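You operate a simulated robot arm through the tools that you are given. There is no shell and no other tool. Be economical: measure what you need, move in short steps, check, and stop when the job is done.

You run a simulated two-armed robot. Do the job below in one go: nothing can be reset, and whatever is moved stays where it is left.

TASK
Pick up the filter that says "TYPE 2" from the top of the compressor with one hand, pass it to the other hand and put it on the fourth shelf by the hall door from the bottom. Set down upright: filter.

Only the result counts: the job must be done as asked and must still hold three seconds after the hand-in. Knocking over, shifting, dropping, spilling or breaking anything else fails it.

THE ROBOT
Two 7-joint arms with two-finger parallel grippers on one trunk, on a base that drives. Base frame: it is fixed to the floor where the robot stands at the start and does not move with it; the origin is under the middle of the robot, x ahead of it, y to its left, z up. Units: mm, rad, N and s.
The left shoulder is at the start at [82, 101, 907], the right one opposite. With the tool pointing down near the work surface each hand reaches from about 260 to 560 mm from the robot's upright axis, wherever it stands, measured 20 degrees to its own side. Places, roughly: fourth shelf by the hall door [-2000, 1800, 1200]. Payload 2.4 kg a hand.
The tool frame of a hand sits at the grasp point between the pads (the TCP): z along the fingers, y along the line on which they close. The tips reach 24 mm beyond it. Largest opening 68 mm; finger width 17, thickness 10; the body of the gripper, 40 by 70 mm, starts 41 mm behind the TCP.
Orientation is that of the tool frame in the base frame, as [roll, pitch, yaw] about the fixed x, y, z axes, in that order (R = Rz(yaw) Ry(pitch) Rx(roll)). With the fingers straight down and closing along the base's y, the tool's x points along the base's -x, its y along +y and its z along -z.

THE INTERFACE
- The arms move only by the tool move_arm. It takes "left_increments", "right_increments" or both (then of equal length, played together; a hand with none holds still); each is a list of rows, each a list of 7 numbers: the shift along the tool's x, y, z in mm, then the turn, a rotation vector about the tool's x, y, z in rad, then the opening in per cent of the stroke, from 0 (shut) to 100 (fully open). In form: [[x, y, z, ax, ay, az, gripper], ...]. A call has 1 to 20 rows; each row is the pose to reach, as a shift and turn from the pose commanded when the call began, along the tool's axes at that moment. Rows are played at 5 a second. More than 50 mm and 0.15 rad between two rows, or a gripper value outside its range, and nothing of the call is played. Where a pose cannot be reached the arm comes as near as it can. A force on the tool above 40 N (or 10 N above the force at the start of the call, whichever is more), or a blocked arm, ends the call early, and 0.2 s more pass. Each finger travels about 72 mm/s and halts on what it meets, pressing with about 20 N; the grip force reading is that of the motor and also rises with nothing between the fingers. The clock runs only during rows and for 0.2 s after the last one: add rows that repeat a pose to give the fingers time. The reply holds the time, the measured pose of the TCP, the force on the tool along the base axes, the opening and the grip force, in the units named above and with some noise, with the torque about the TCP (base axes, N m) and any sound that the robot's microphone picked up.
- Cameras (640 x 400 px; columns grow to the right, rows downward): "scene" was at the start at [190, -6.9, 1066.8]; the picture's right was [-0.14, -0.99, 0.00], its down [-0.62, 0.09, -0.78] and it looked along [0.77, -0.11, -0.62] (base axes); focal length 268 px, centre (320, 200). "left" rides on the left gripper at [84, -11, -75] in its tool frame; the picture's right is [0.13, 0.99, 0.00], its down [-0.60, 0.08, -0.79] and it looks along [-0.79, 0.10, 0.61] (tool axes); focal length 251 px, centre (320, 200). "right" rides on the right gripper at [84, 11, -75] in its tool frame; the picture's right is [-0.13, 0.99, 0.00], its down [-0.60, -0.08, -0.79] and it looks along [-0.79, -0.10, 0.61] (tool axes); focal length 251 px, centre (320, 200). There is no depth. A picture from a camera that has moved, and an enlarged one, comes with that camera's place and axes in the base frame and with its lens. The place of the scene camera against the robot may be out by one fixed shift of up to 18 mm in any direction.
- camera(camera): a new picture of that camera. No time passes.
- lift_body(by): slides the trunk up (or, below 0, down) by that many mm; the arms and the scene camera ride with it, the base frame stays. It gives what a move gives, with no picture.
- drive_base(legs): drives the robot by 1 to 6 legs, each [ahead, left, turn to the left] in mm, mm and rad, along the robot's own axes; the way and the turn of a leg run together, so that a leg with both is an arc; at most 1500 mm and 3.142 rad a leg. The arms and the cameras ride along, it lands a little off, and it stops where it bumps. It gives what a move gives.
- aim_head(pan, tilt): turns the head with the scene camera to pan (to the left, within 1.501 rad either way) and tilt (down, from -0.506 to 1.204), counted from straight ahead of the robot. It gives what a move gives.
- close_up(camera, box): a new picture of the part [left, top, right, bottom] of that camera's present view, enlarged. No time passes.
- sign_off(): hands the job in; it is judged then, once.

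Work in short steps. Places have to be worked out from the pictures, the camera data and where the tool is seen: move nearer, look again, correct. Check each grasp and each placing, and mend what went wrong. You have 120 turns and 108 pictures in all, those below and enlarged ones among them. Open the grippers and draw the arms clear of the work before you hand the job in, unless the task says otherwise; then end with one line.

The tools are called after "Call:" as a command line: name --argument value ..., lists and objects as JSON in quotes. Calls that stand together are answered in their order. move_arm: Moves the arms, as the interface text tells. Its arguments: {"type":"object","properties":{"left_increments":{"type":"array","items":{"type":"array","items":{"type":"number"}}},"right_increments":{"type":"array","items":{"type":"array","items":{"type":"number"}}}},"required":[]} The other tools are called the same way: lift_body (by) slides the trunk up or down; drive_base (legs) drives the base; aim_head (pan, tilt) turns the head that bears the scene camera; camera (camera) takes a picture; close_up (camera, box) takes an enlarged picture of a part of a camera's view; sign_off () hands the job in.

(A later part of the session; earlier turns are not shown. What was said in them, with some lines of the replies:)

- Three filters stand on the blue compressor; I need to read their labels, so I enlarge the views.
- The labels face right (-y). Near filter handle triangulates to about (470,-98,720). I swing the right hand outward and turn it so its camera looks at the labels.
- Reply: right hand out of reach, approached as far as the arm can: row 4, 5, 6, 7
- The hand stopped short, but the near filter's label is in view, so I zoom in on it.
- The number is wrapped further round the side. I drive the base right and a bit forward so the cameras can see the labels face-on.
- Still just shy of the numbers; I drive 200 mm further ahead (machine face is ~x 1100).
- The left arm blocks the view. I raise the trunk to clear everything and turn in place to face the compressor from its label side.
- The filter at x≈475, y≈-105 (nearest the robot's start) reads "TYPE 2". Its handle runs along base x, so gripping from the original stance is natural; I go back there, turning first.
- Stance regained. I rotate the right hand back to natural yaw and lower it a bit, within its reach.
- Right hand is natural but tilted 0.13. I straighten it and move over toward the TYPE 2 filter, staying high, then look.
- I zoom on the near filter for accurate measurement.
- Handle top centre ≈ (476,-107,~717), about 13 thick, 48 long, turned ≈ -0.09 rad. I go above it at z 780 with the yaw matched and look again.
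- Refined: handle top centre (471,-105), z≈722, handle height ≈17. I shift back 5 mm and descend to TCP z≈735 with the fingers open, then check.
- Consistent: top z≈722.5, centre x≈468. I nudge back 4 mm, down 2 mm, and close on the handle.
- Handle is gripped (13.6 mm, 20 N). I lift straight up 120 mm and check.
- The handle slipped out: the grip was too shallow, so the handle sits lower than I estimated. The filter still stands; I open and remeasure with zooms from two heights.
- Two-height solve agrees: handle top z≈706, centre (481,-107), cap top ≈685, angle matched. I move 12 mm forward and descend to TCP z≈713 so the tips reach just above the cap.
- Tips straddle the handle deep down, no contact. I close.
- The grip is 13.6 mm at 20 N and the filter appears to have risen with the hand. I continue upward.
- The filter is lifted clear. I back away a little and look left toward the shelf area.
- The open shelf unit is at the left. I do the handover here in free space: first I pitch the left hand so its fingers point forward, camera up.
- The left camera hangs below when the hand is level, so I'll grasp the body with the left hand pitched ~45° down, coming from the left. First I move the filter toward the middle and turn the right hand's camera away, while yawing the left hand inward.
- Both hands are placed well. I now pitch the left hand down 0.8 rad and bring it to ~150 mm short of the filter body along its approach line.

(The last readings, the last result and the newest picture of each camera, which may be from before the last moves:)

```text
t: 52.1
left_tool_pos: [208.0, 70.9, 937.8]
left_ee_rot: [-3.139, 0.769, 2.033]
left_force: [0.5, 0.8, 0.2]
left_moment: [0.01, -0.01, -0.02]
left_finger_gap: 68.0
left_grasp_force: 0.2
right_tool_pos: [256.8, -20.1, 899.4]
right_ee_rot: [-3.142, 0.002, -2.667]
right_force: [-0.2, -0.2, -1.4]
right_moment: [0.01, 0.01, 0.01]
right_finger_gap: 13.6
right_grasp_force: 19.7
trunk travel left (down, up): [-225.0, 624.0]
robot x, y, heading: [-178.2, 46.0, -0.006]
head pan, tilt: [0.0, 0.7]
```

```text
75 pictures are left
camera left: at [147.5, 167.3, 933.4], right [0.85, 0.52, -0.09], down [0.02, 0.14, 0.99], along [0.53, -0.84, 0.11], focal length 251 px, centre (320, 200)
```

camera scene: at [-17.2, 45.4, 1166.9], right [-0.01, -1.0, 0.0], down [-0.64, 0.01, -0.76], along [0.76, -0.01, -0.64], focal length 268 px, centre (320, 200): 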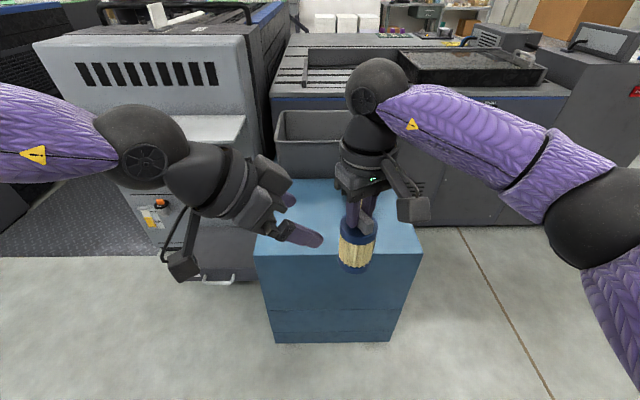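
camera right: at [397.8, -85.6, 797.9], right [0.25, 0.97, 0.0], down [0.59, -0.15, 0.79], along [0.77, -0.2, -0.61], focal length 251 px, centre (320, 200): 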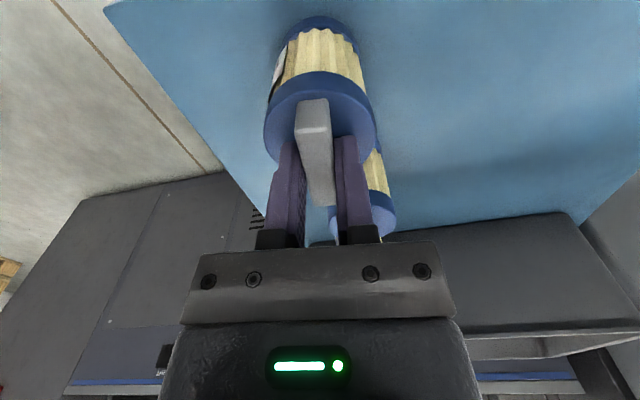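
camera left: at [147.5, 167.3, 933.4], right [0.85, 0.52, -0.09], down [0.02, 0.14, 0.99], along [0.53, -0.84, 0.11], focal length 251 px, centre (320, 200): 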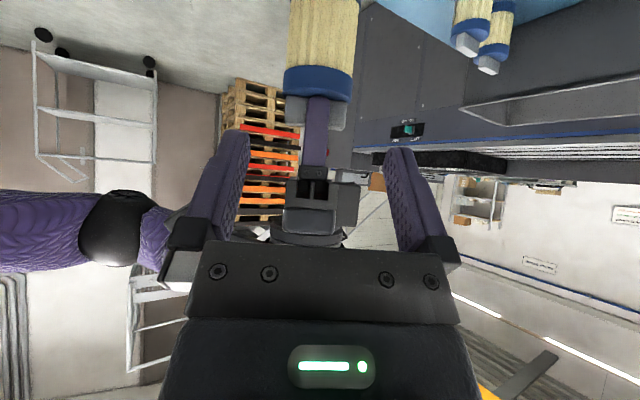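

The left hand lines up with the filter, but at 45° its palm would hit the cap and the right fingers. I flatten the pitch to ~20° and lower to a new pre-grasp ~130 mm back.

Call:
move_arm --left_increments '[[13, 0, 7, 0, -0.11, 0, 100], [27, 1, 14, 0, -0.22, 0, 100], [40, 1.5, 21, 0, -0.34, 0, 100], [53.3, 2.2, 27.8, 0, -0.45, 0, 100], [53.3, 2.2, 27.8, 0, -0.45, 0, 100]]'

Call:
camera --camera "scene"

Call:
camera --camera "left"

```text
t: 53.3
left_tool_pos: [202.4, 90.1, 880.8]
left_ee_rot: [-3.141, 1.222, 2.031]
left_force: [0.0, -0.2, 0.2]
left_moment: [0.0, 0.03, 0.03]
left_finger_gap: 67.8
left_grasp_force: 0.1
right_tool_pos: [256.0, -21.1, 900.6]
right_ee_rot: [3.141, 0.001, -2.664]
right_force: [-0.3, 0.1, -1.3]
right_moment: [0.01, -0.03, 0.0]
right_finger_gap: 13.7
right_grasp_force: 20.0
trunk travel left (down, up): [-225.0, 624.0]
robot x, y, heading: [-175.5, 44.1, -0.013]
head pan, tilt: [0.0, 0.7]
```

```text
74 pictures are left
camera scene: at [-17.7, 46.2, 1167.0], right [-0.01, -1.0, 0.0], down [-0.64, 0.01, -0.76], along [0.76, -0.01, -0.64], focal length 268 px, centre (320, 200)
```

scene: 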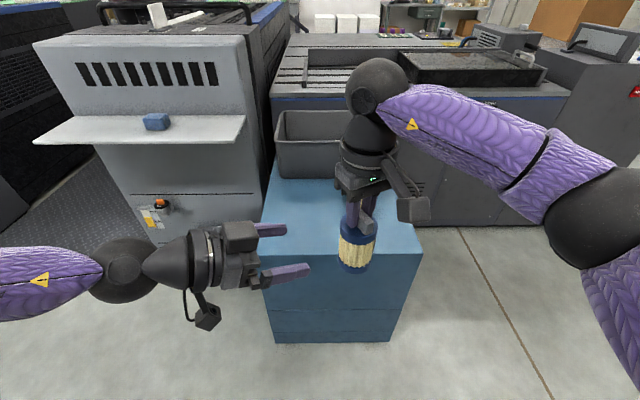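

```text
73 pictures are left
camera left: at [147.4, 175.1, 826.8], right [0.87, 0.48, -0.12], down [-0.17, 0.52, 0.84], along [0.47, -0.71, 0.53], focal length 251 px, centre (320, 200)
```

left: 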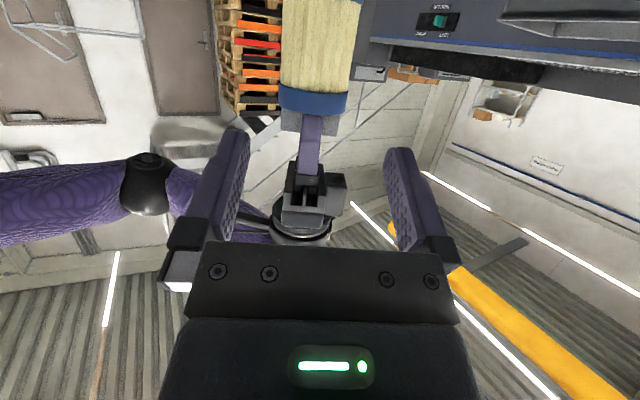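

The column match confirms alignment with the right TCP axis. I advance along the tool axis to the body.

Call:
move_arm --left_increments '[[0, 0, 30, 0, 0, 0, 100], [0, 0, 60, 0, 0, 0, 100], [0, 0, 85, 0, 0, 0, 100], [0, 0, 105, 0, 0, 0, 100], [0, 0, 118, 0, 0, 0, 100], [0, 0, 128, 0, 0, 0, 100], [0, 0, 128, 0, 0, 0, 100]]'

Call:
camera --camera "scene"

Call:
camera --camera "left"

```text
t: 54.9
left_tool_pos: [256.3, -15.9, 837.7]
left_ee_rot: [-3.137, 1.222, 2.034]
left_force: [0.2, 0.0, 0.6]
left_moment: [0.01, 0.0, 0.01]
left_finger_gap: 68.1
left_grasp_force: 0.1
right_tool_pos: [255.8, -20.5, 901.1]
right_ee_rot: [3.141, 0.002, -2.664]
right_force: [0.4, -0.3, -1.2]
right_moment: [0.05, -0.02, 0.0]
right_finger_gap: 13.7
right_grasp_force: 19.5
trunk travel left (down, up): [-225.0, 624.0]
robot x, y, heading: [-177.5, 44.4, -0.014]
head pan, tilt: [0.0, 0.7]
```

```text
72 pictures are left
camera scene: at [-17.7, 46.0, 1167.0], right [-0.01, -1.0, 0.0], down [-0.64, 0.01, -0.76], along [0.76, -0.01, -0.64], focal length 268 px, centre (320, 200)
```

scene: 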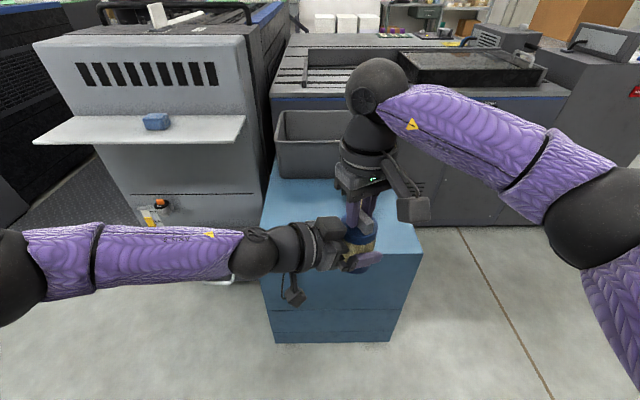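

```text
71 pictures are left
camera left: at [200.4, 67.6, 783.7], right [0.87, 0.48, -0.12], down [-0.17, 0.52, 0.84], along [0.47, -0.71, 0.53], focal length 251 px, centre (320, 200)
```

left: 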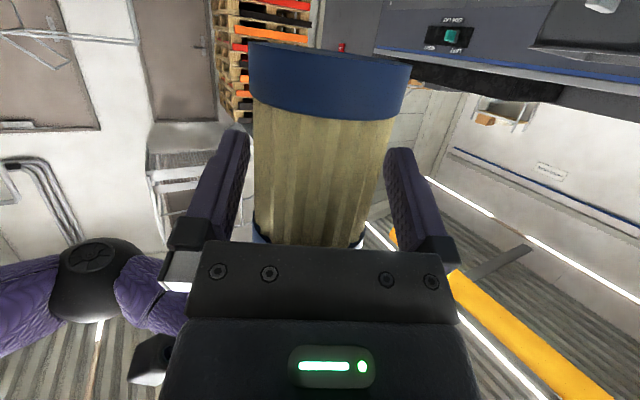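

The body sits centred between the left fingers. I close the left hand.

Call:
move_arm --left_increments '[[0, 0, 0, 0, 0, 0, 85], [0, 0, 0, 0, 0, 0, 70], [0, 0, 0, 0, 0, 0, 50], [0, 0, 0, 0, 0, 0, 30], [0, 0, 0, 0, 0, 0, 0], [0, 0, 0, 0, 0, 0, 0]]'

```text
t: 56.3
left_tool_pos: [254.7, -17.3, 837.3]
left_ee_rot: [-3.138, 1.218, 2.032]
left_force: [-12.2, -7.3, -1.8]
left_moment: [0.33, -0.39, -0.04]
left_finger_gap: 53.4
left_grasp_force: 20.1
right_tool_pos: [256.1, -20.5, 900.6]
right_ee_rot: [3.139, 0.004, -2.665]
right_force: [10.7, 6.8, 1.7]
right_moment: [0.15, -0.3, 0.04]
right_finger_gap: 13.8
right_grasp_force: 19.9
trunk travel left (down, up): [-225.0, 624.0]
robot x, y, heading: [-181.1, 41.9, -0.012]
head pan, tilt: [0.0, 0.7]
```

Left grips 53.4 mm with ~14 N sideways strain along its closing axis; I relieve it by nudging the left hand along -y.

Call:
move_arm --left_increments '[[0, -0.7, 0, 0, 0, 0, 0], [0, -1.4, 0, 0, 0, 0, 0], [0, -1.4, 0, 0, 0, 0, 0]]'

```text
t: 57.1
left_tool_pos: [252.1, -16.6, 837.7]
left_ee_rot: [-3.141, 1.218, 2.031]
left_force: [5.1, -4.8, -7.1]
left_moment: [0.28, -0.08, -0.03]
left_finger_gap: 53.2
left_grasp_force: 20.0
right_tool_pos: [255.7, -21.7, 900.1]
right_ee_rot: [3.139, 0.0, -2.665]
right_force: [-4.4, 4.8, 6.5]
right_moment: [0.04, 0.43, 0.06]
right_finger_gap: 13.6
right_grasp_force: 19.5
trunk travel left (down, up): [-225.0, 624.0]
robot x, y, heading: [-180.7, 39.6, -0.009]
head pan, tilt: [0.0, 0.7]
```

Strain is low now. I open the right hand partly, then raise it straight up off the handle.

Call:
move_arm --right_increments '[[0, 0, 0, 0, 0, 0, 25], [0, 0, 0, 0, 0, 0, 45], [0, 0, 0, 0, 0, 0, 45]]'

Call:
camera --camera "right"

```text
t: 57.9
left_tool_pos: [254.1, -16.9, 839.1]
left_ee_rot: [-3.14, 1.22, 2.031]
left_force: [-0.5, -0.6, -0.1]
left_moment: [0.0, 0.01, -0.01]
left_finger_gap: 53.7
left_grasp_force: 20.2
right_tool_pos: [256.5, -20.3, 900.6]
right_ee_rot: [3.141, 0.001, -2.664]
right_force: [0.4, -0.5, 0.7]
right_moment: [-0.02, 0.0, 0.0]
right_finger_gap: 30.6
right_grasp_force: 0.1
trunk travel left (down, up): [-225.0, 624.0]
robot x, y, heading: [-180.5, 41.8, -0.012]
head pan, tilt: [0.0, 0.7]
```

```text
70 pictures are left
camera right: at [175.7, -49.4, 975.4], right [-0.34, 0.94, 0.0], down [0.57, 0.21, 0.79], along [0.75, 0.27, -0.61], focal length 251 px, centre (320, 200)
```

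right: 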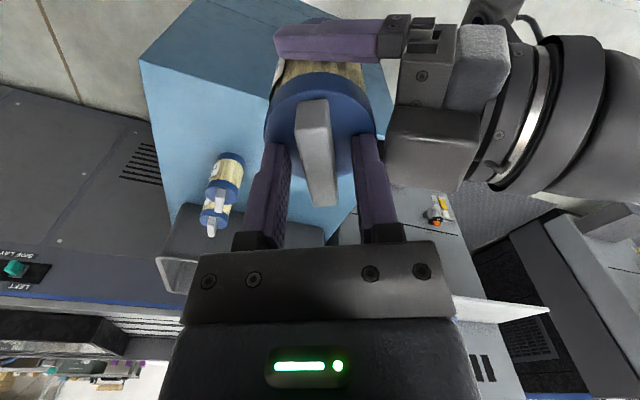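

Fingers are clear of the handle and the left hand holds it. I raise the right hand and pull it away to the right.

Call:
move_arm --right_increments '[[0, 0, -15, 0, 0, 0, 45], [0, 0, -35, 0, 0, 0, 45], [0, 0, -60, 0, 0, 0, 45], [0, 0, -80, 0, 0, 0, 45], [20, -30, -90, 0, 0, 0.1, 45], [40, -65, -90, 0, 0, 0.2, 45], [55, -100, -85, 0, 0, 0.3, 45], [60, -140, -80, 0, 0, 0.4, 45]]'

Call:
camera --camera "scene"

Call:
camera --camera "left"

```text
t: 59.7
left_tool_pos: [253.6, -17.6, 837.2]
left_ee_rot: [-3.139, 1.219, 2.033]
left_force: [-0.2, -0.2, 0.3]
left_moment: [0.0, -0.02, 0.0]
left_finger_gap: 53.3
left_grasp_force: 20.0
right_tool_pos: [267.1, -171.7, 981.5]
right_ee_rot: [3.141, 0.001, -3.068]
right_force: [1.1, 0.6, 0.1]
right_moment: [0.03, 0.03, -0.01]
right_finger_gap: 30.9
right_grasp_force: 0.2
trunk travel left (down, up): [-225.0, 624.0]
robot x, y, heading: [-178.6, 43.9, -0.011]
head pan, tilt: [0.0, 0.7]
```

```text
69 pictures are left
camera scene: at [-17.7, 46.0, 1167.0], right [-0.01, -1.0, 0.0], down [-0.64, 0.01, -0.76], along [0.76, -0.01, -0.64], focal length 268 px, centre (320, 200)
```

scene: 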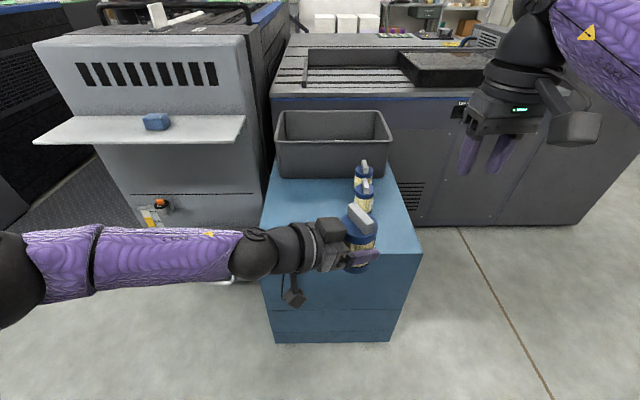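

```text
68 pictures are left
camera left: at [198.6, 67.4, 784.0], right [0.87, 0.48, -0.12], down [-0.17, 0.52, 0.84], along [0.46, -0.71, 0.53], focal length 251 px, centre (320, 200)
```

left: 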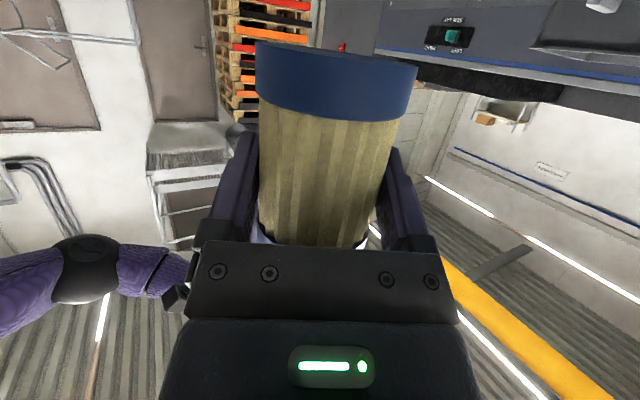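

Handover succeeded: only the left hand holds the filter. I back off slightly, then turn left toward the shelf and look.

Call:
drive_base --legs '[[-100, 0, 0], [0, 0, 2.3]]'

Call:
aim_head --pan 0 --tilt 0.1

Call:
camera --camera "scene"

```text
t: 66.2
left_tool_pos: [-507.7, 415.9, 838.2]
left_ee_rot: [-3.139, 1.219, -1.989]
left_force: [-0.7, 0.3, 0.1]
left_moment: [-0.01, 0.0, 0.02]
left_finger_gap: 53.5
left_grasp_force: 19.7
right_tool_pos: [-397.3, 523.1, 980.7]
right_ee_rot: [3.141, 0.002, -0.803]
right_force: [-0.1, -0.2, 0.5]
right_moment: [-0.01, 0.02, 0.03]
right_finger_gap: 30.5
right_grasp_force: 0.0
trunk travel left (down, up): [-225.0, 624.0]
robot x, y, heading: [-279.0, 40.7, 2.251]
head pan, tilt: [0.0, 0.7]
```

```text
t: 67.2
left_tool_pos: [-506.5, 416.0, 838.4]
left_ee_rot: [-3.139, 1.219, -1.991]
left_force: [-0.2, 0.1, -0.3]
left_moment: [0.03, 0.01, 0.03]
left_finger_gap: 53.0
left_grasp_force: 19.9
right_tool_pos: [-397.5, 524.7, 981.4]
right_ee_rot: [3.141, 0.003, -0.804]
right_force: [-0.9, -0.4, -0.1]
right_moment: [-0.01, 0.02, 0.02]
right_finger_gap: 30.6
right_grasp_force: 0.0
trunk travel left (down, up): [-225.0, 624.0]
robot x, y, heading: [-275.9, 47.1, 2.249]
head pan, tilt: [0.0, 0.099]
```

```text
67 pictures are left
camera scene: at [-367.0, 172.4, 1221.7], right [0.78, 0.63, 0.0], down [0.06, -0.08, -0.99], along [-0.62, 0.77, -0.1], focal length 268 px, centre (320, 200)
```

scene: 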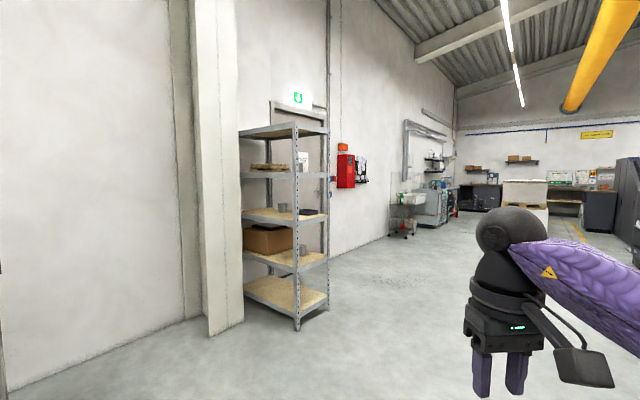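

I see five shelves; the fourth from the bottom carries a few things. I zoom in.

Call:
close_up --camera "scene" --box '[230, 110, 340, 230]'

Call:
close_up --camera "scene" --box '[210, 110, 350, 350]'

```text
3.33 times, centred on (285, 170) of scene
camera zoom: at [-367.0, 172.4, 1221.7], right [0.78, 0.63, 0.0], down [0.06, -0.08, -0.99], along [-0.62, 0.77, -0.1], focal length 893 px, centre (437, 300)
```

zoom: 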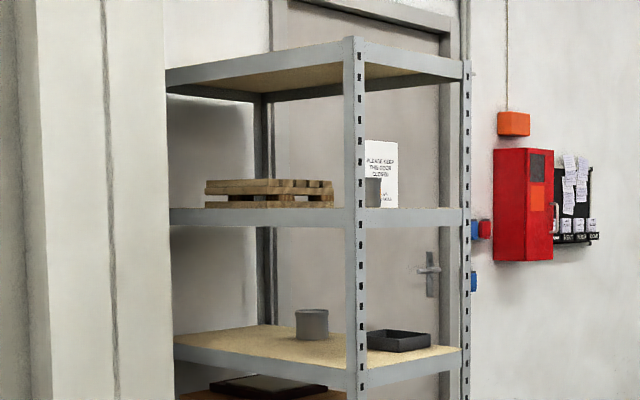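

```text
1.67 times, centred on (280, 230) of scene
camera zoom: at [-367.0, 172.4, 1221.7], right [0.78, 0.63, 0.0], down [0.06, -0.08, -0.99], along [-0.62, 0.77, -0.1], focal length 446 px, centre (387, 150)
```

zoom: 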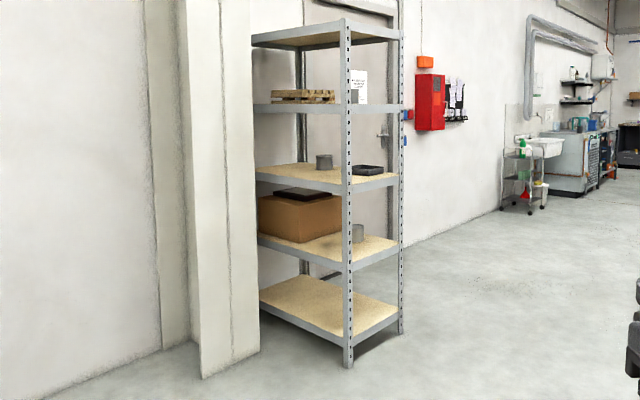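

The fourth shelf (z≈1200) is reachable from its open +x end (x≈-1760, y 1600–2010). I raise the trunk and drive to about 650 mm in front of that end, facing it.

Call:
lift_body --by 430

Call:
drive_base --legs '[[920, -214, 0], [900, -214, 0], [0, 0, 0.89]]'

Call:
aim_head --pan 0 --tilt 0.5

Call:
camera --camera "scene"

```text
refused: 430 is not a number from -400 to 400
```

```text
t: 79.0
left_tool_pos: [-1535.9, 1791.4, 836.0]
left_ee_rot: [-3.137, 1.22, -1.099]
left_force: [-0.5, -0.1, 0.1]
left_moment: [0.02, 0.03, 0.01]
left_finger_gap: 53.2
left_grasp_force: 19.9
right_tool_pos: [-1552.0, 1946.2, 980.3]
right_ee_rot: [3.139, 0.003, 0.088]
right_force: [-0.9, -0.7, 0.5]
right_moment: [-0.03, -0.04, -0.01]
right_finger_gap: 30.5
right_grasp_force: 0.1
trunk travel left (down, up): [-225.0, 624.0]
robot x, y, heading: [-1104.7, 1736.7, 3.141]
head pan, tilt: [0.0, 0.099]
```

```text
t: 79.9
left_tool_pos: [-1536.2, 1792.9, 838.7]
left_ee_rot: [-3.138, 1.221, -1.098]
left_force: [0.4, -0.6, -0.1]
left_moment: [-0.01, -0.02, -0.01]
left_finger_gap: 53.5
left_grasp_force: 20.3
right_tool_pos: [-1551.8, 1945.6, 980.8]
right_ee_rot: [3.138, 0.001, 0.086]
right_force: [0.3, -0.7, 0.4]
right_moment: [0.01, -0.04, -0.01]
right_finger_gap: 30.7
right_grasp_force: 0.1
trunk travel left (down, up): [-225.0, 624.0]
robot x, y, heading: [-1100.6, 1736.0, 3.141]
head pan, tilt: [0.0, 0.499]
```

```text
64 pictures are left
camera scene: at [-1250.4, 1742.1, 1184.8], right [0.0, 1.0, 0.0], down [0.48, 0.0, -0.88], along [-0.88, 0.0, -0.48], focal length 268 px, centre (320, 200)
```

scene: 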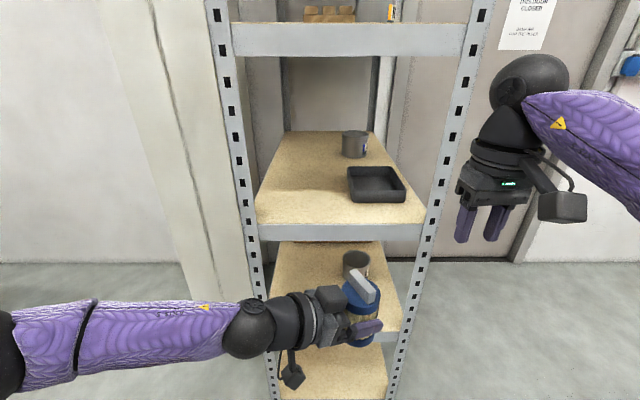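

The positions check out, the end is open between two posts. I raise the trunk 400 and look down on the fourth shelf.

Call:
lift_body --by 400

Call:
camera --camera "scene"

```text
t: 83.7
left_tool_pos: [-1537.6, 1792.8, 1238.4]
left_ee_rot: [-3.139, 1.221, -1.097]
left_force: [0.3, 0.7, -1.4]
left_moment: [0.0, 0.03, -0.04]
left_finger_gap: 53.2
left_grasp_force: 19.8
right_tool_pos: [-1552.3, 1945.8, 1381.3]
right_ee_rot: [3.14, 0.002, 0.087]
right_force: [-0.3, -0.1, 0.1]
right_moment: [0.03, -0.03, -0.01]
right_finger_gap: 30.7
right_grasp_force: 0.0
trunk travel left (down, up): [-625.0, 225.0]
robot x, y, heading: [-1101.6, 1736.3, 3.136]
head pan, tilt: [0.0, 0.499]
```

```text
63 pictures are left
camera scene: at [-1197.8, 1742.0, 1587.5], right [0.0, 1.0, 0.0], down [0.48, 0.0, -0.88], along [-0.88, 0.0, -0.48], focal length 268 px, centre (320, 200)
```

scene: 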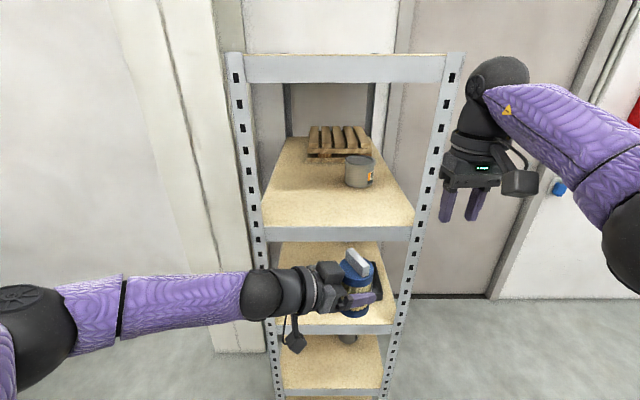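

Fourth shelf is free in front: edge x≈-1765, tin near x≈-2000, y≈1874. Target spot ≈ (-1832, 1740). I turn the left hand about the vertical to point forward, shifting left, and pull the right hand back.

Call:
move_arm --left_increments '[[5.5, 11, -15, -0.129, 0, -0.047, 0], [11, 22, -30, -0.258, 0, -0.094, 0], [16.5, 33, -45, -0.388, 0, -0.141, 0], [22, 44, -61, -0.517, 0, -0.188, 0], [28, 55, -76, -0.646, 0, -0.236, 0], [33, 66, -91, -0.775, 0, -0.283, 0], [39, 77, -106, -0.905, 0, -0.33, 0], [44.5, 88, -122, -1.034, 0, -0.377, 0], [44.5, 88, -122, -1.034, 0, -0.377, 0]]' --right_increments '[[20, 0, 0, 0, 0, 0, 45], [40, -5, 0, 0, 0, 0, 45], [60, -10, 0, 0, 0, 0, 45], [80, -15, 0, 0, 0, 0, 45], [100, -20, 0, 0, 0, 0, 45], [120, -25, 0, 0, 0, 0, 45], [140, -30, 0, 0, 0, 0, 45], [150, -30, 0, 0, 0, 0, 45], [150, -30, 0, 0, 0, 0, 45]]'

Call:
lift_body --by 70

Call:
camera --camera "scene"

Call:
camera --camera "left"

```text
t: 85.7
left_tool_pos: [-1557.7, 1636.0, 1237.6]
left_ee_rot: [3.139, 1.221, 0.0]
left_force: [0.5, -0.2, -1.8]
left_moment: [-0.03, -0.01, -0.04]
left_finger_gap: 53.3
left_grasp_force: 19.9
right_tool_pos: [-1404.7, 1988.6, 1380.3]
right_ee_rot: [3.141, 0.0, 0.087]
right_force: [-0.2, 0.2, 0.3]
right_moment: [-0.03, -0.01, -0.02]
right_finger_gap: 30.5
right_grasp_force: 0.0
trunk travel left (down, up): [-625.0, 225.0]
robot x, y, heading: [-1105.1, 1735.0, 3.139]
head pan, tilt: [0.0, 0.499]
```

```text
t: 86.8
left_tool_pos: [-1556.7, 1636.7, 1306.4]
left_ee_rot: [3.138, 1.22, -0.004]
left_force: [-0.4, -1.0, -0.6]
left_moment: [0.02, -0.01, -0.03]
left_finger_gap: 53.5
left_grasp_force: 20.0
right_tool_pos: [-1405.7, 1988.1, 1450.6]
right_ee_rot: [3.139, 0.003, 0.088]
right_force: [-0.7, -0.3, 0.0]
right_moment: [0.01, 0.01, 0.0]
right_finger_gap: 30.6
right_grasp_force: 0.0
trunk travel left (down, up): [-695.0, 155.0]
robot x, y, heading: [-1101.6, 1736.5, 3.142]
head pan, tilt: [0.0, 0.499]
```

```text
62 pictures are left
camera scene: at [-1195.9, 1742.2, 1657.6], right [0.0, 1.0, 0.0], down [0.48, 0.0, -0.88], along [-0.88, 0.0, -0.48], focal length 268 px, centre (320, 200)
```

scene: 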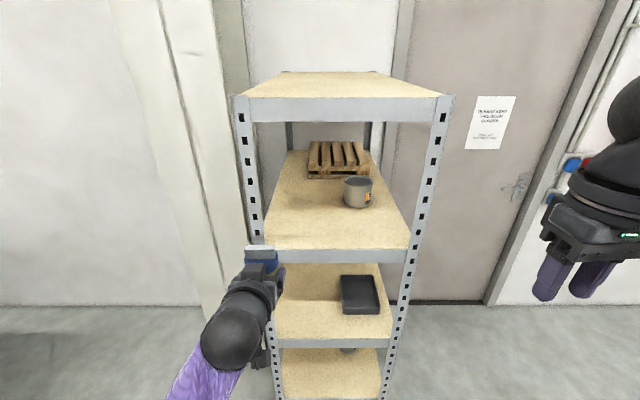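

```text
61 pictures are left
camera left: at [-1457.9, 1647.7, 1253.8], right [0.04, -0.99, -0.12], down [0.54, -0.08, 0.84], along [-0.84, -0.1, 0.53], focal length 251 px, centre (320, 200)
```

left: 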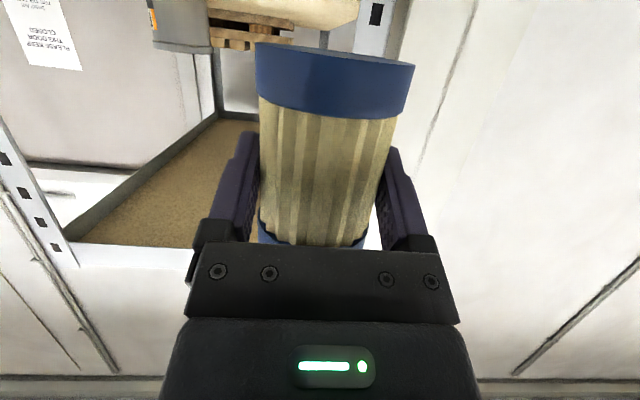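

Posture is good and the filter is upright. I measure the shelf's front edge with a zoom before lining up.

Call:
close_up --camera "scene" --box '[230, 140, 430, 270]'

Call:
drive_base --legs '[[0, -100, 0]]'

Call:
camera --camera "scene"

```text
3.08 times, centred on (330, 205) of scene
camera zoom: at [-1195.9, 1742.2, 1657.6], right [0.0, 1.0, 0.0], down [0.48, 0.0, -0.88], along [-0.88, 0.0, -0.48], focal length 824 px, centre (289, 185)
```

zoom: 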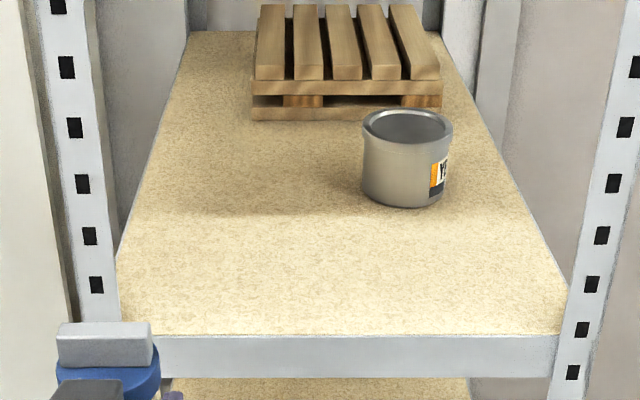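

```text
t: 87.9
left_tool_pos: [-1556.9, 1737.1, 1308.9]
left_ee_rot: [3.139, 1.22, -0.006]
left_force: [-0.6, -0.2, -0.4]
left_moment: [0.03, 0.01, 0.0]
left_finger_gap: 53.3
left_grasp_force: 19.8
right_tool_pos: [-1404.0, 2088.6, 1449.9]
right_ee_rot: [3.137, 0.003, 0.088]
right_force: [-0.9, 0.3, 0.1]
right_moment: [-0.01, -0.02, -0.05]
right_finger_gap: 30.6
right_grasp_force: 0.1
trunk travel left (down, up): [-695.0, 155.0]
robot x, y, heading: [-1104.4, 1837.3, 3.139]
head pan, tilt: [0.0, 0.499]
```

```text
59 pictures are left
camera scene: at [-1195.7, 1842.2, 1657.6], right [0.0, 1.0, 0.0], down [0.48, 0.0, -0.88], along [-0.88, 0.0, -0.48], focal length 268 px, centre (320, 200)
```

scene: 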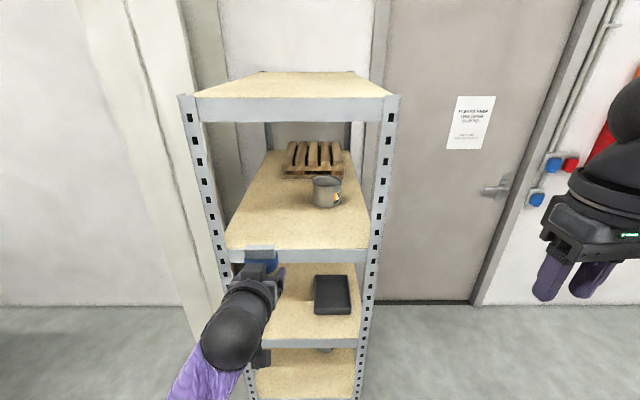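

Shelf edge at x≈-1763, z≈1200; the filter's bottom is ≈1258, so it clears. I drive ahead 265 so the filter comes ≈60 mm behind the edge.

Call:
drive_base --legs '[[200, 0, 0], [65, 0, 0]]'

Call:
aim_head --pan 0.1 --tilt 0.85

Call:
camera --camera "scene"

Call:
camera --camera "left"

```text
t: 90.1
left_tool_pos: [-1822.7, 1736.1, 1308.3]
left_ee_rot: [3.14, 1.218, 0.0]
left_force: [-0.2, 0.1, -2.1]
left_moment: [0.03, -0.02, 0.03]
left_finger_gap: 53.4
left_grasp_force: 19.2
right_tool_pos: [-1672.3, 2087.5, 1449.3]
right_ee_rot: [3.141, 0.003, 0.086]
right_force: [-0.3, 0.3, -0.8]
right_moment: [-0.03, -0.06, 0.01]
right_finger_gap: 30.6
right_grasp_force: 0.0
trunk travel left (down, up): [-695.0, 155.0]
robot x, y, heading: [-1368.1, 1833.7, 3.138]
head pan, tilt: [0.0, 0.499]
```

```text
t: 90.9
left_tool_pos: [-1820.3, 1735.3, 1307.6]
left_ee_rot: [3.138, 1.219, -0.002]
left_force: [-0.4, 0.0, -1.1]
left_moment: [0.03, -0.04, -0.03]
left_finger_gap: 53.1
left_grasp_force: 19.9
right_tool_pos: [-1669.8, 2088.2, 1450.8]
right_ee_rot: [3.139, 0.002, 0.086]
right_force: [0.1, 0.5, -0.4]
right_moment: [0.01, 0.04, 0.02]
right_finger_gap: 30.6
right_grasp_force: 0.0
trunk travel left (down, up): [-695.0, 155.0]
robot x, y, heading: [-1367.9, 1833.3, 3.139]
head pan, tilt: [0.099, 0.85]
```

```text
58 pictures are left
camera scene: at [-1447.3, 1833.6, 1627.7], right [-0.1, 1.0, 0.0], down [0.75, 0.07, -0.66], along [-0.66, -0.06, -0.75], focal length 268 px, centre (320, 200)
```

scene: 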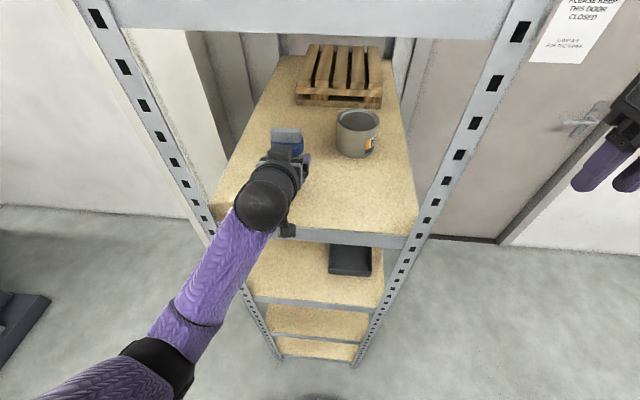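

```text
57 pictures are left
camera left: at [-1722.3, 1746.7, 1253.9], right [0.04, -0.99, -0.12], down [0.54, -0.08, 0.84], along [-0.84, -0.1, 0.53], focal length 251 px, centre (320, 200)
```

left: 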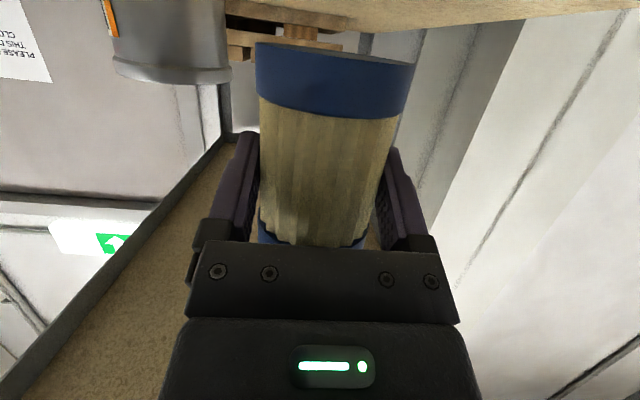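

The filter is over the shelf in clear space. I check the hand camera's clearance to the shelf edge with a zoom before lowering.

Call:
close_up --camera "scene" --box '[220, 110, 380, 270]'

```text
2.50 times, centred on (300, 190) of scene
camera zoom: at [-1447.3, 1833.6, 1627.7], right [-0.1, 1.0, 0.0], down [0.75, 0.07, -0.66], along [-0.66, -0.06, -0.75], focal length 670 px, centre (370, 225)
```

zoom: 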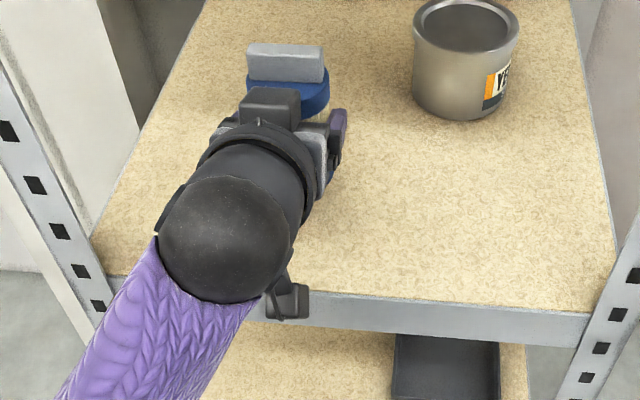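

The hand camera stays ~35 mm outside the edge, so lowering is safe. I lower 42 mm first.

Call:
move_arm --left_increments '[[9.4, 0, 3.45, 0, 0, 0, 0], [18.8, 0, 6.9, 0, 0, 0, 0], [28.2, 0, 10.35, 0, 0, 0, 0], [37.5, 0, 13.8, 0, 0, 0, 0], [39.4, 0, 14.5, 0, 0, 0, 0]]'

Call:
camera --camera "left"

Call:
close_up --camera "scene" --box '[220, 110, 380, 270]'

```text
t: 92.1
left_tool_pos: [-1820.2, 1734.8, 1267.7]
left_ee_rot: [-3.141, 1.223, -0.002]
left_force: [0.4, 0.2, 13.7]
left_moment: [0.05, 0.19, 0.04]
left_finger_gap: 53.4
left_grasp_force: 20.0
right_tool_pos: [-1669.8, 2088.5, 1450.4]
right_ee_rot: [3.139, 0.002, 0.087]
right_force: [-0.1, 1.4, 0.5]
right_moment: [-0.02, 0.01, 0.02]
right_finger_gap: 30.9
right_grasp_force: 0.0
trunk travel left (down, up): [-695.0, 155.0]
robot x, y, heading: [-1369.3, 1837.5, 3.145]
head pan, tilt: [0.099, 0.85]
```

```text
55 pictures are left
camera left: at [-1722.0, 1746.6, 1213.4], right [0.04, -0.99, -0.12], down [0.54, -0.08, 0.84], along [-0.84, -0.1, 0.53], focal length 251 px, centre (320, 200)
```

left: 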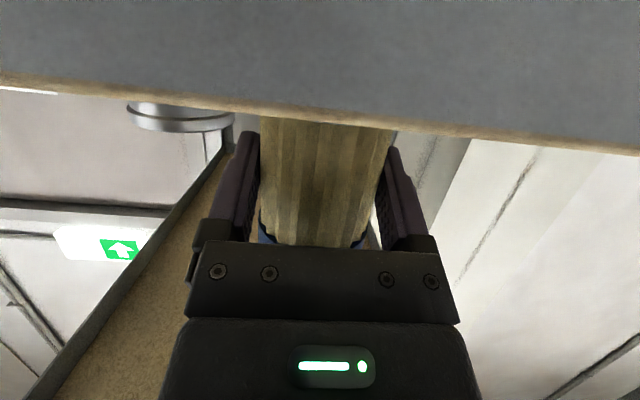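

```text
2.50 times, centred on (300, 190) of scene
camera zoom: at [-1445.4, 1833.5, 1627.9], right [-0.1, 1.0, 0.0], down [0.75, 0.07, -0.66], along [-0.66, -0.07, -0.75], focal length 670 px, centre (370, 225)
```

zoom: 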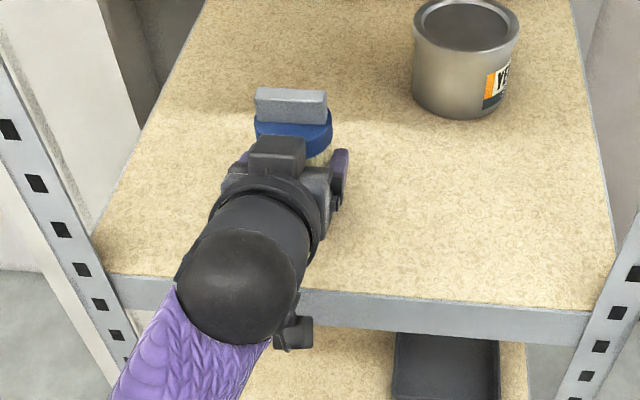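

Contact with the shelf: 13.7 N upward, filter standing. I ease off 1 mm and open the fingers.

Call:
move_arm --left_increments '[[-1, 0, -0.35, 0, 0, 0, 0], [-1, 0, -0.35, 0, 0, 0, 76], [-1, 0, -0.35, 0, 0, 0, 80], [-1, 0, -0.35, 0, 0, 0, 90], [-1, 0, -0.35, 0, 0, 0, 100], [-1, 0, -0.35, 0, 0, 0, 100]]'

Call:
camera --camera "left"

Call:
close_up --camera "scene" --box '[220, 110, 380, 270]'

```text
t: 93.5
left_tool_pos: [-1820.8, 1735.3, 1267.5]
left_ee_rot: [3.139, 1.219, -0.001]
left_force: [-0.4, 0.5, 0.2]
left_moment: [0.01, -0.01, 0.02]
left_finger_gap: 67.9
left_grasp_force: 0.0
right_tool_pos: [-1669.8, 2088.6, 1451.5]
right_ee_rot: [3.14, 0.004, 0.088]
right_force: [0.5, 0.0, 0.4]
right_moment: [0.05, 0.0, -0.01]
right_finger_gap: 30.5
right_grasp_force: 0.0
trunk travel left (down, up): [-695.0, 155.0]
robot x, y, heading: [-1369.9, 1835.2, 3.139]
head pan, tilt: [0.099, 0.85]
```

```text
53 pictures are left
camera left: at [-1722.7, 1746.7, 1213.3], right [0.04, -0.99, -0.12], down [0.54, -0.08, 0.84], along [-0.84, -0.1, 0.53], focal length 251 px, centre (320, 200)
```

left: 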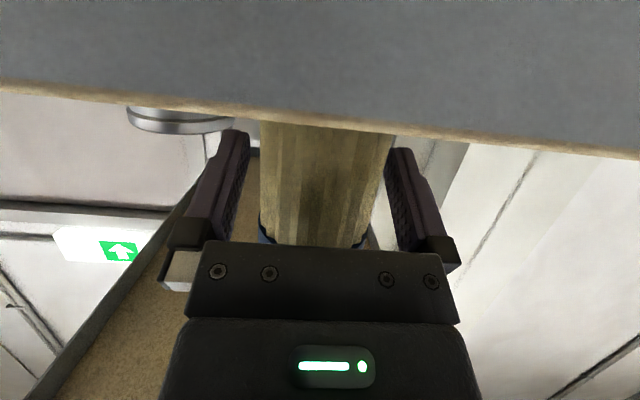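

```text
2.50 times, centred on (300, 190) of scene
camera zoom: at [-1447.0, 1833.6, 1627.6], right [-0.1, 1.0, 0.0], down [0.75, 0.07, -0.66], along [-0.66, -0.07, -0.75], focal length 670 px, centre (370, 225)
```

zoom: 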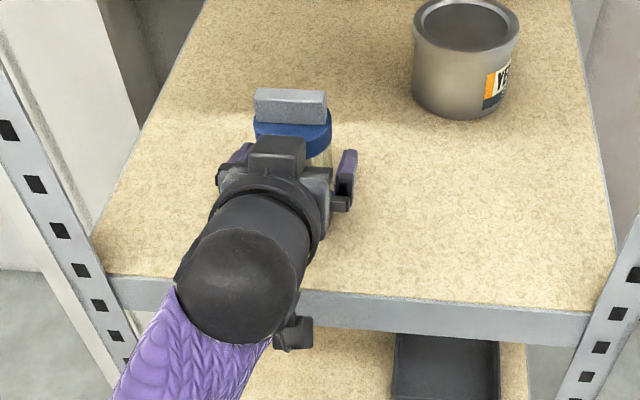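

The fingers are open (68 mm) and the filter stands by itself. I withdraw the hand straight back horizontally.

Call:
move_arm --left_increments '[[5.2, 0, -14.1, 0, 0, 0, 100], [12, 0, -32.9, 0, 0, 0, 100], [19, 0, -51.6, 0, 0, 0, 100], [25.9, 0, -70.4, 0, 0, 0, 100], [31, 0, -84.5, 0, 0, 0, 100]]'

Call:
drive_base --legs '[[-250, 0, 0]]'

Call:
aim_head --pan 0.1 --tilt 0.5

Call:
camera --camera "scene"

```text
t: 94.7
left_tool_pos: [-1730.2, 1736.3, 1267.1]
left_ee_rot: [3.141, 1.22, -0.001]
left_force: [0.0, 0.0, -0.7]
left_moment: [-0.03, 0.01, 0.02]
left_finger_gap: 68.3
left_grasp_force: 0.0
right_tool_pos: [-1670.3, 2087.5, 1450.5]
right_ee_rot: [3.141, 0.002, 0.088]
right_force: [-0.4, 0.6, -0.2]
right_moment: [0.0, 0.02, -0.03]
right_finger_gap: 30.8
right_grasp_force: 0.1
trunk travel left (down, up): [-695.0, 155.0]
robot x, y, heading: [-1369.9, 1836.6, 3.139]
head pan, tilt: [0.099, 0.85]
```

```text
t: 96.6
left_tool_pos: [-1480.1, 1735.9, 1266.2]
left_ee_rot: [3.14, 1.22, 0.001]
left_force: [1.0, 0.3, -0.7]
left_moment: [-0.02, 0.0, 0.03]
left_finger_gap: 67.7
left_grasp_force: 0.0
right_tool_pos: [-1419.8, 2087.4, 1451.8]
right_ee_rot: [3.141, 0.003, 0.09]
right_force: [0.9, 0.7, 0.4]
right_moment: [0.02, 0.0, -0.02]
right_finger_gap: 30.6
right_grasp_force: 0.2
trunk travel left (down, up): [-695.0, 155.0]
robot x, y, heading: [-1116.1, 1838.1, -3.14]
head pan, tilt: [0.099, 0.85]
```

```text
t: 97.4
left_tool_pos: [-1481.1, 1735.0, 1266.9]
left_ee_rot: [3.139, 1.22, 0.001]
left_force: [-0.2, 0.1, -0.8]
left_moment: [0.0, 0.0, -0.04]
left_finger_gap: 67.9
left_grasp_force: 0.1
right_tool_pos: [-1420.1, 2087.6, 1449.6]
right_ee_rot: [3.14, 0.004, 0.09]
right_force: [-0.3, -0.5, -0.2]
right_moment: [-0.02, 0.0, -0.02]
right_finger_gap: 30.5
right_grasp_force: 0.0
trunk travel left (down, up): [-695.0, 155.0]
robot x, y, heading: [-1120.6, 1835.1, -3.139]
head pan, tilt: [0.099, 0.499]
```

```text
51 pictures are left
camera scene: at [-1209.8, 1832.2, 1657.6], right [-0.1, 0.99, 0.0], down [0.48, 0.05, -0.88], along [-0.87, -0.09, -0.48], focal length 268 px, centre (320, 200)
```

scene: 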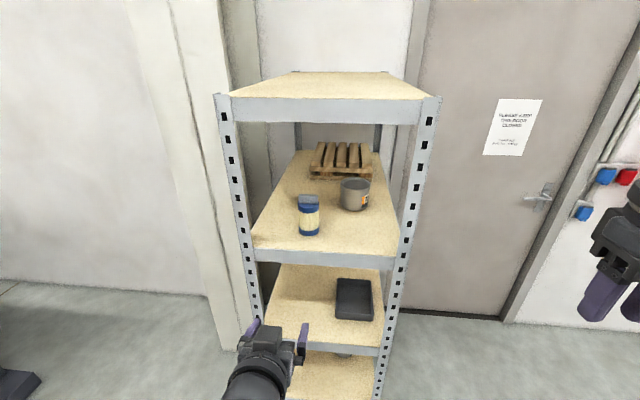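

The filter stands upright on the fourth shelf, everything else undisturbed. I open the right gripper fully and take a last close look.

Call:
move_arm --right_increments '[[0, 0, 0, 0, 0, 0, 80], [0, 0, 0, 0, 0, 0, 100], [0, 0, 0, 0, 0, 0, 100]]'

Call:
close_up --camera "scene" --box '[240, 140, 400, 270]'

```text
t: 98.2
left_tool_pos: [-1480.5, 1736.0, 1266.8]
left_ee_rot: [3.139, 1.219, 0.0]
left_force: [0.6, 1.2, -0.7]
left_moment: [0.0, 0.01, 0.01]
left_finger_gap: 68.0
left_grasp_force: 0.0
right_tool_pos: [-1419.8, 2087.8, 1450.4]
right_ee_rot: [3.139, 0.001, 0.091]
right_force: [0.5, -0.7, 0.6]
right_moment: [0.04, 0.0, -0.06]
right_finger_gap: 67.6
right_grasp_force: 0.0
trunk travel left (down, up): [-695.0, 155.0]
robot x, y, heading: [-1120.1, 1839.0, -3.142]
head pan, tilt: [0.099, 0.499]
```

```text
3.08 times, centred on (320, 205) of scene
camera zoom: at [-1209.9, 1832.2, 1657.6], right [-0.1, 0.99, 0.0], down [0.48, 0.05, -0.88], along [-0.87, -0.09, -0.48], focal length 824 px, centre (320, 185)
```

zoom: 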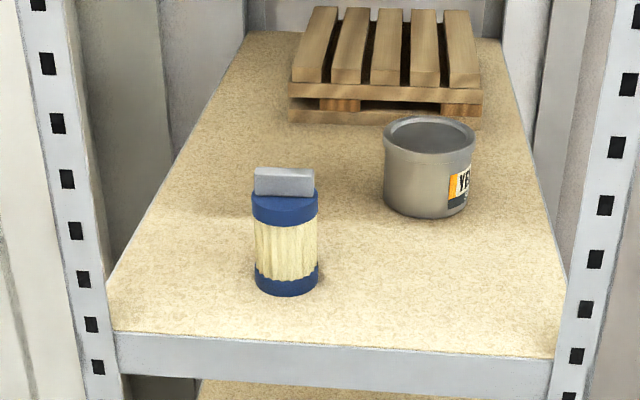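

The filter stands upright and fully on the shelf, and both hands are open and clear, so I hand the job in.

Call:
sign_off

```text
The job is handed in.
```

The TYPE 2 filter was picked up with the right hand, passed to the left hand, and now stands upright on the fourth shelf from the bottom by the hall door.
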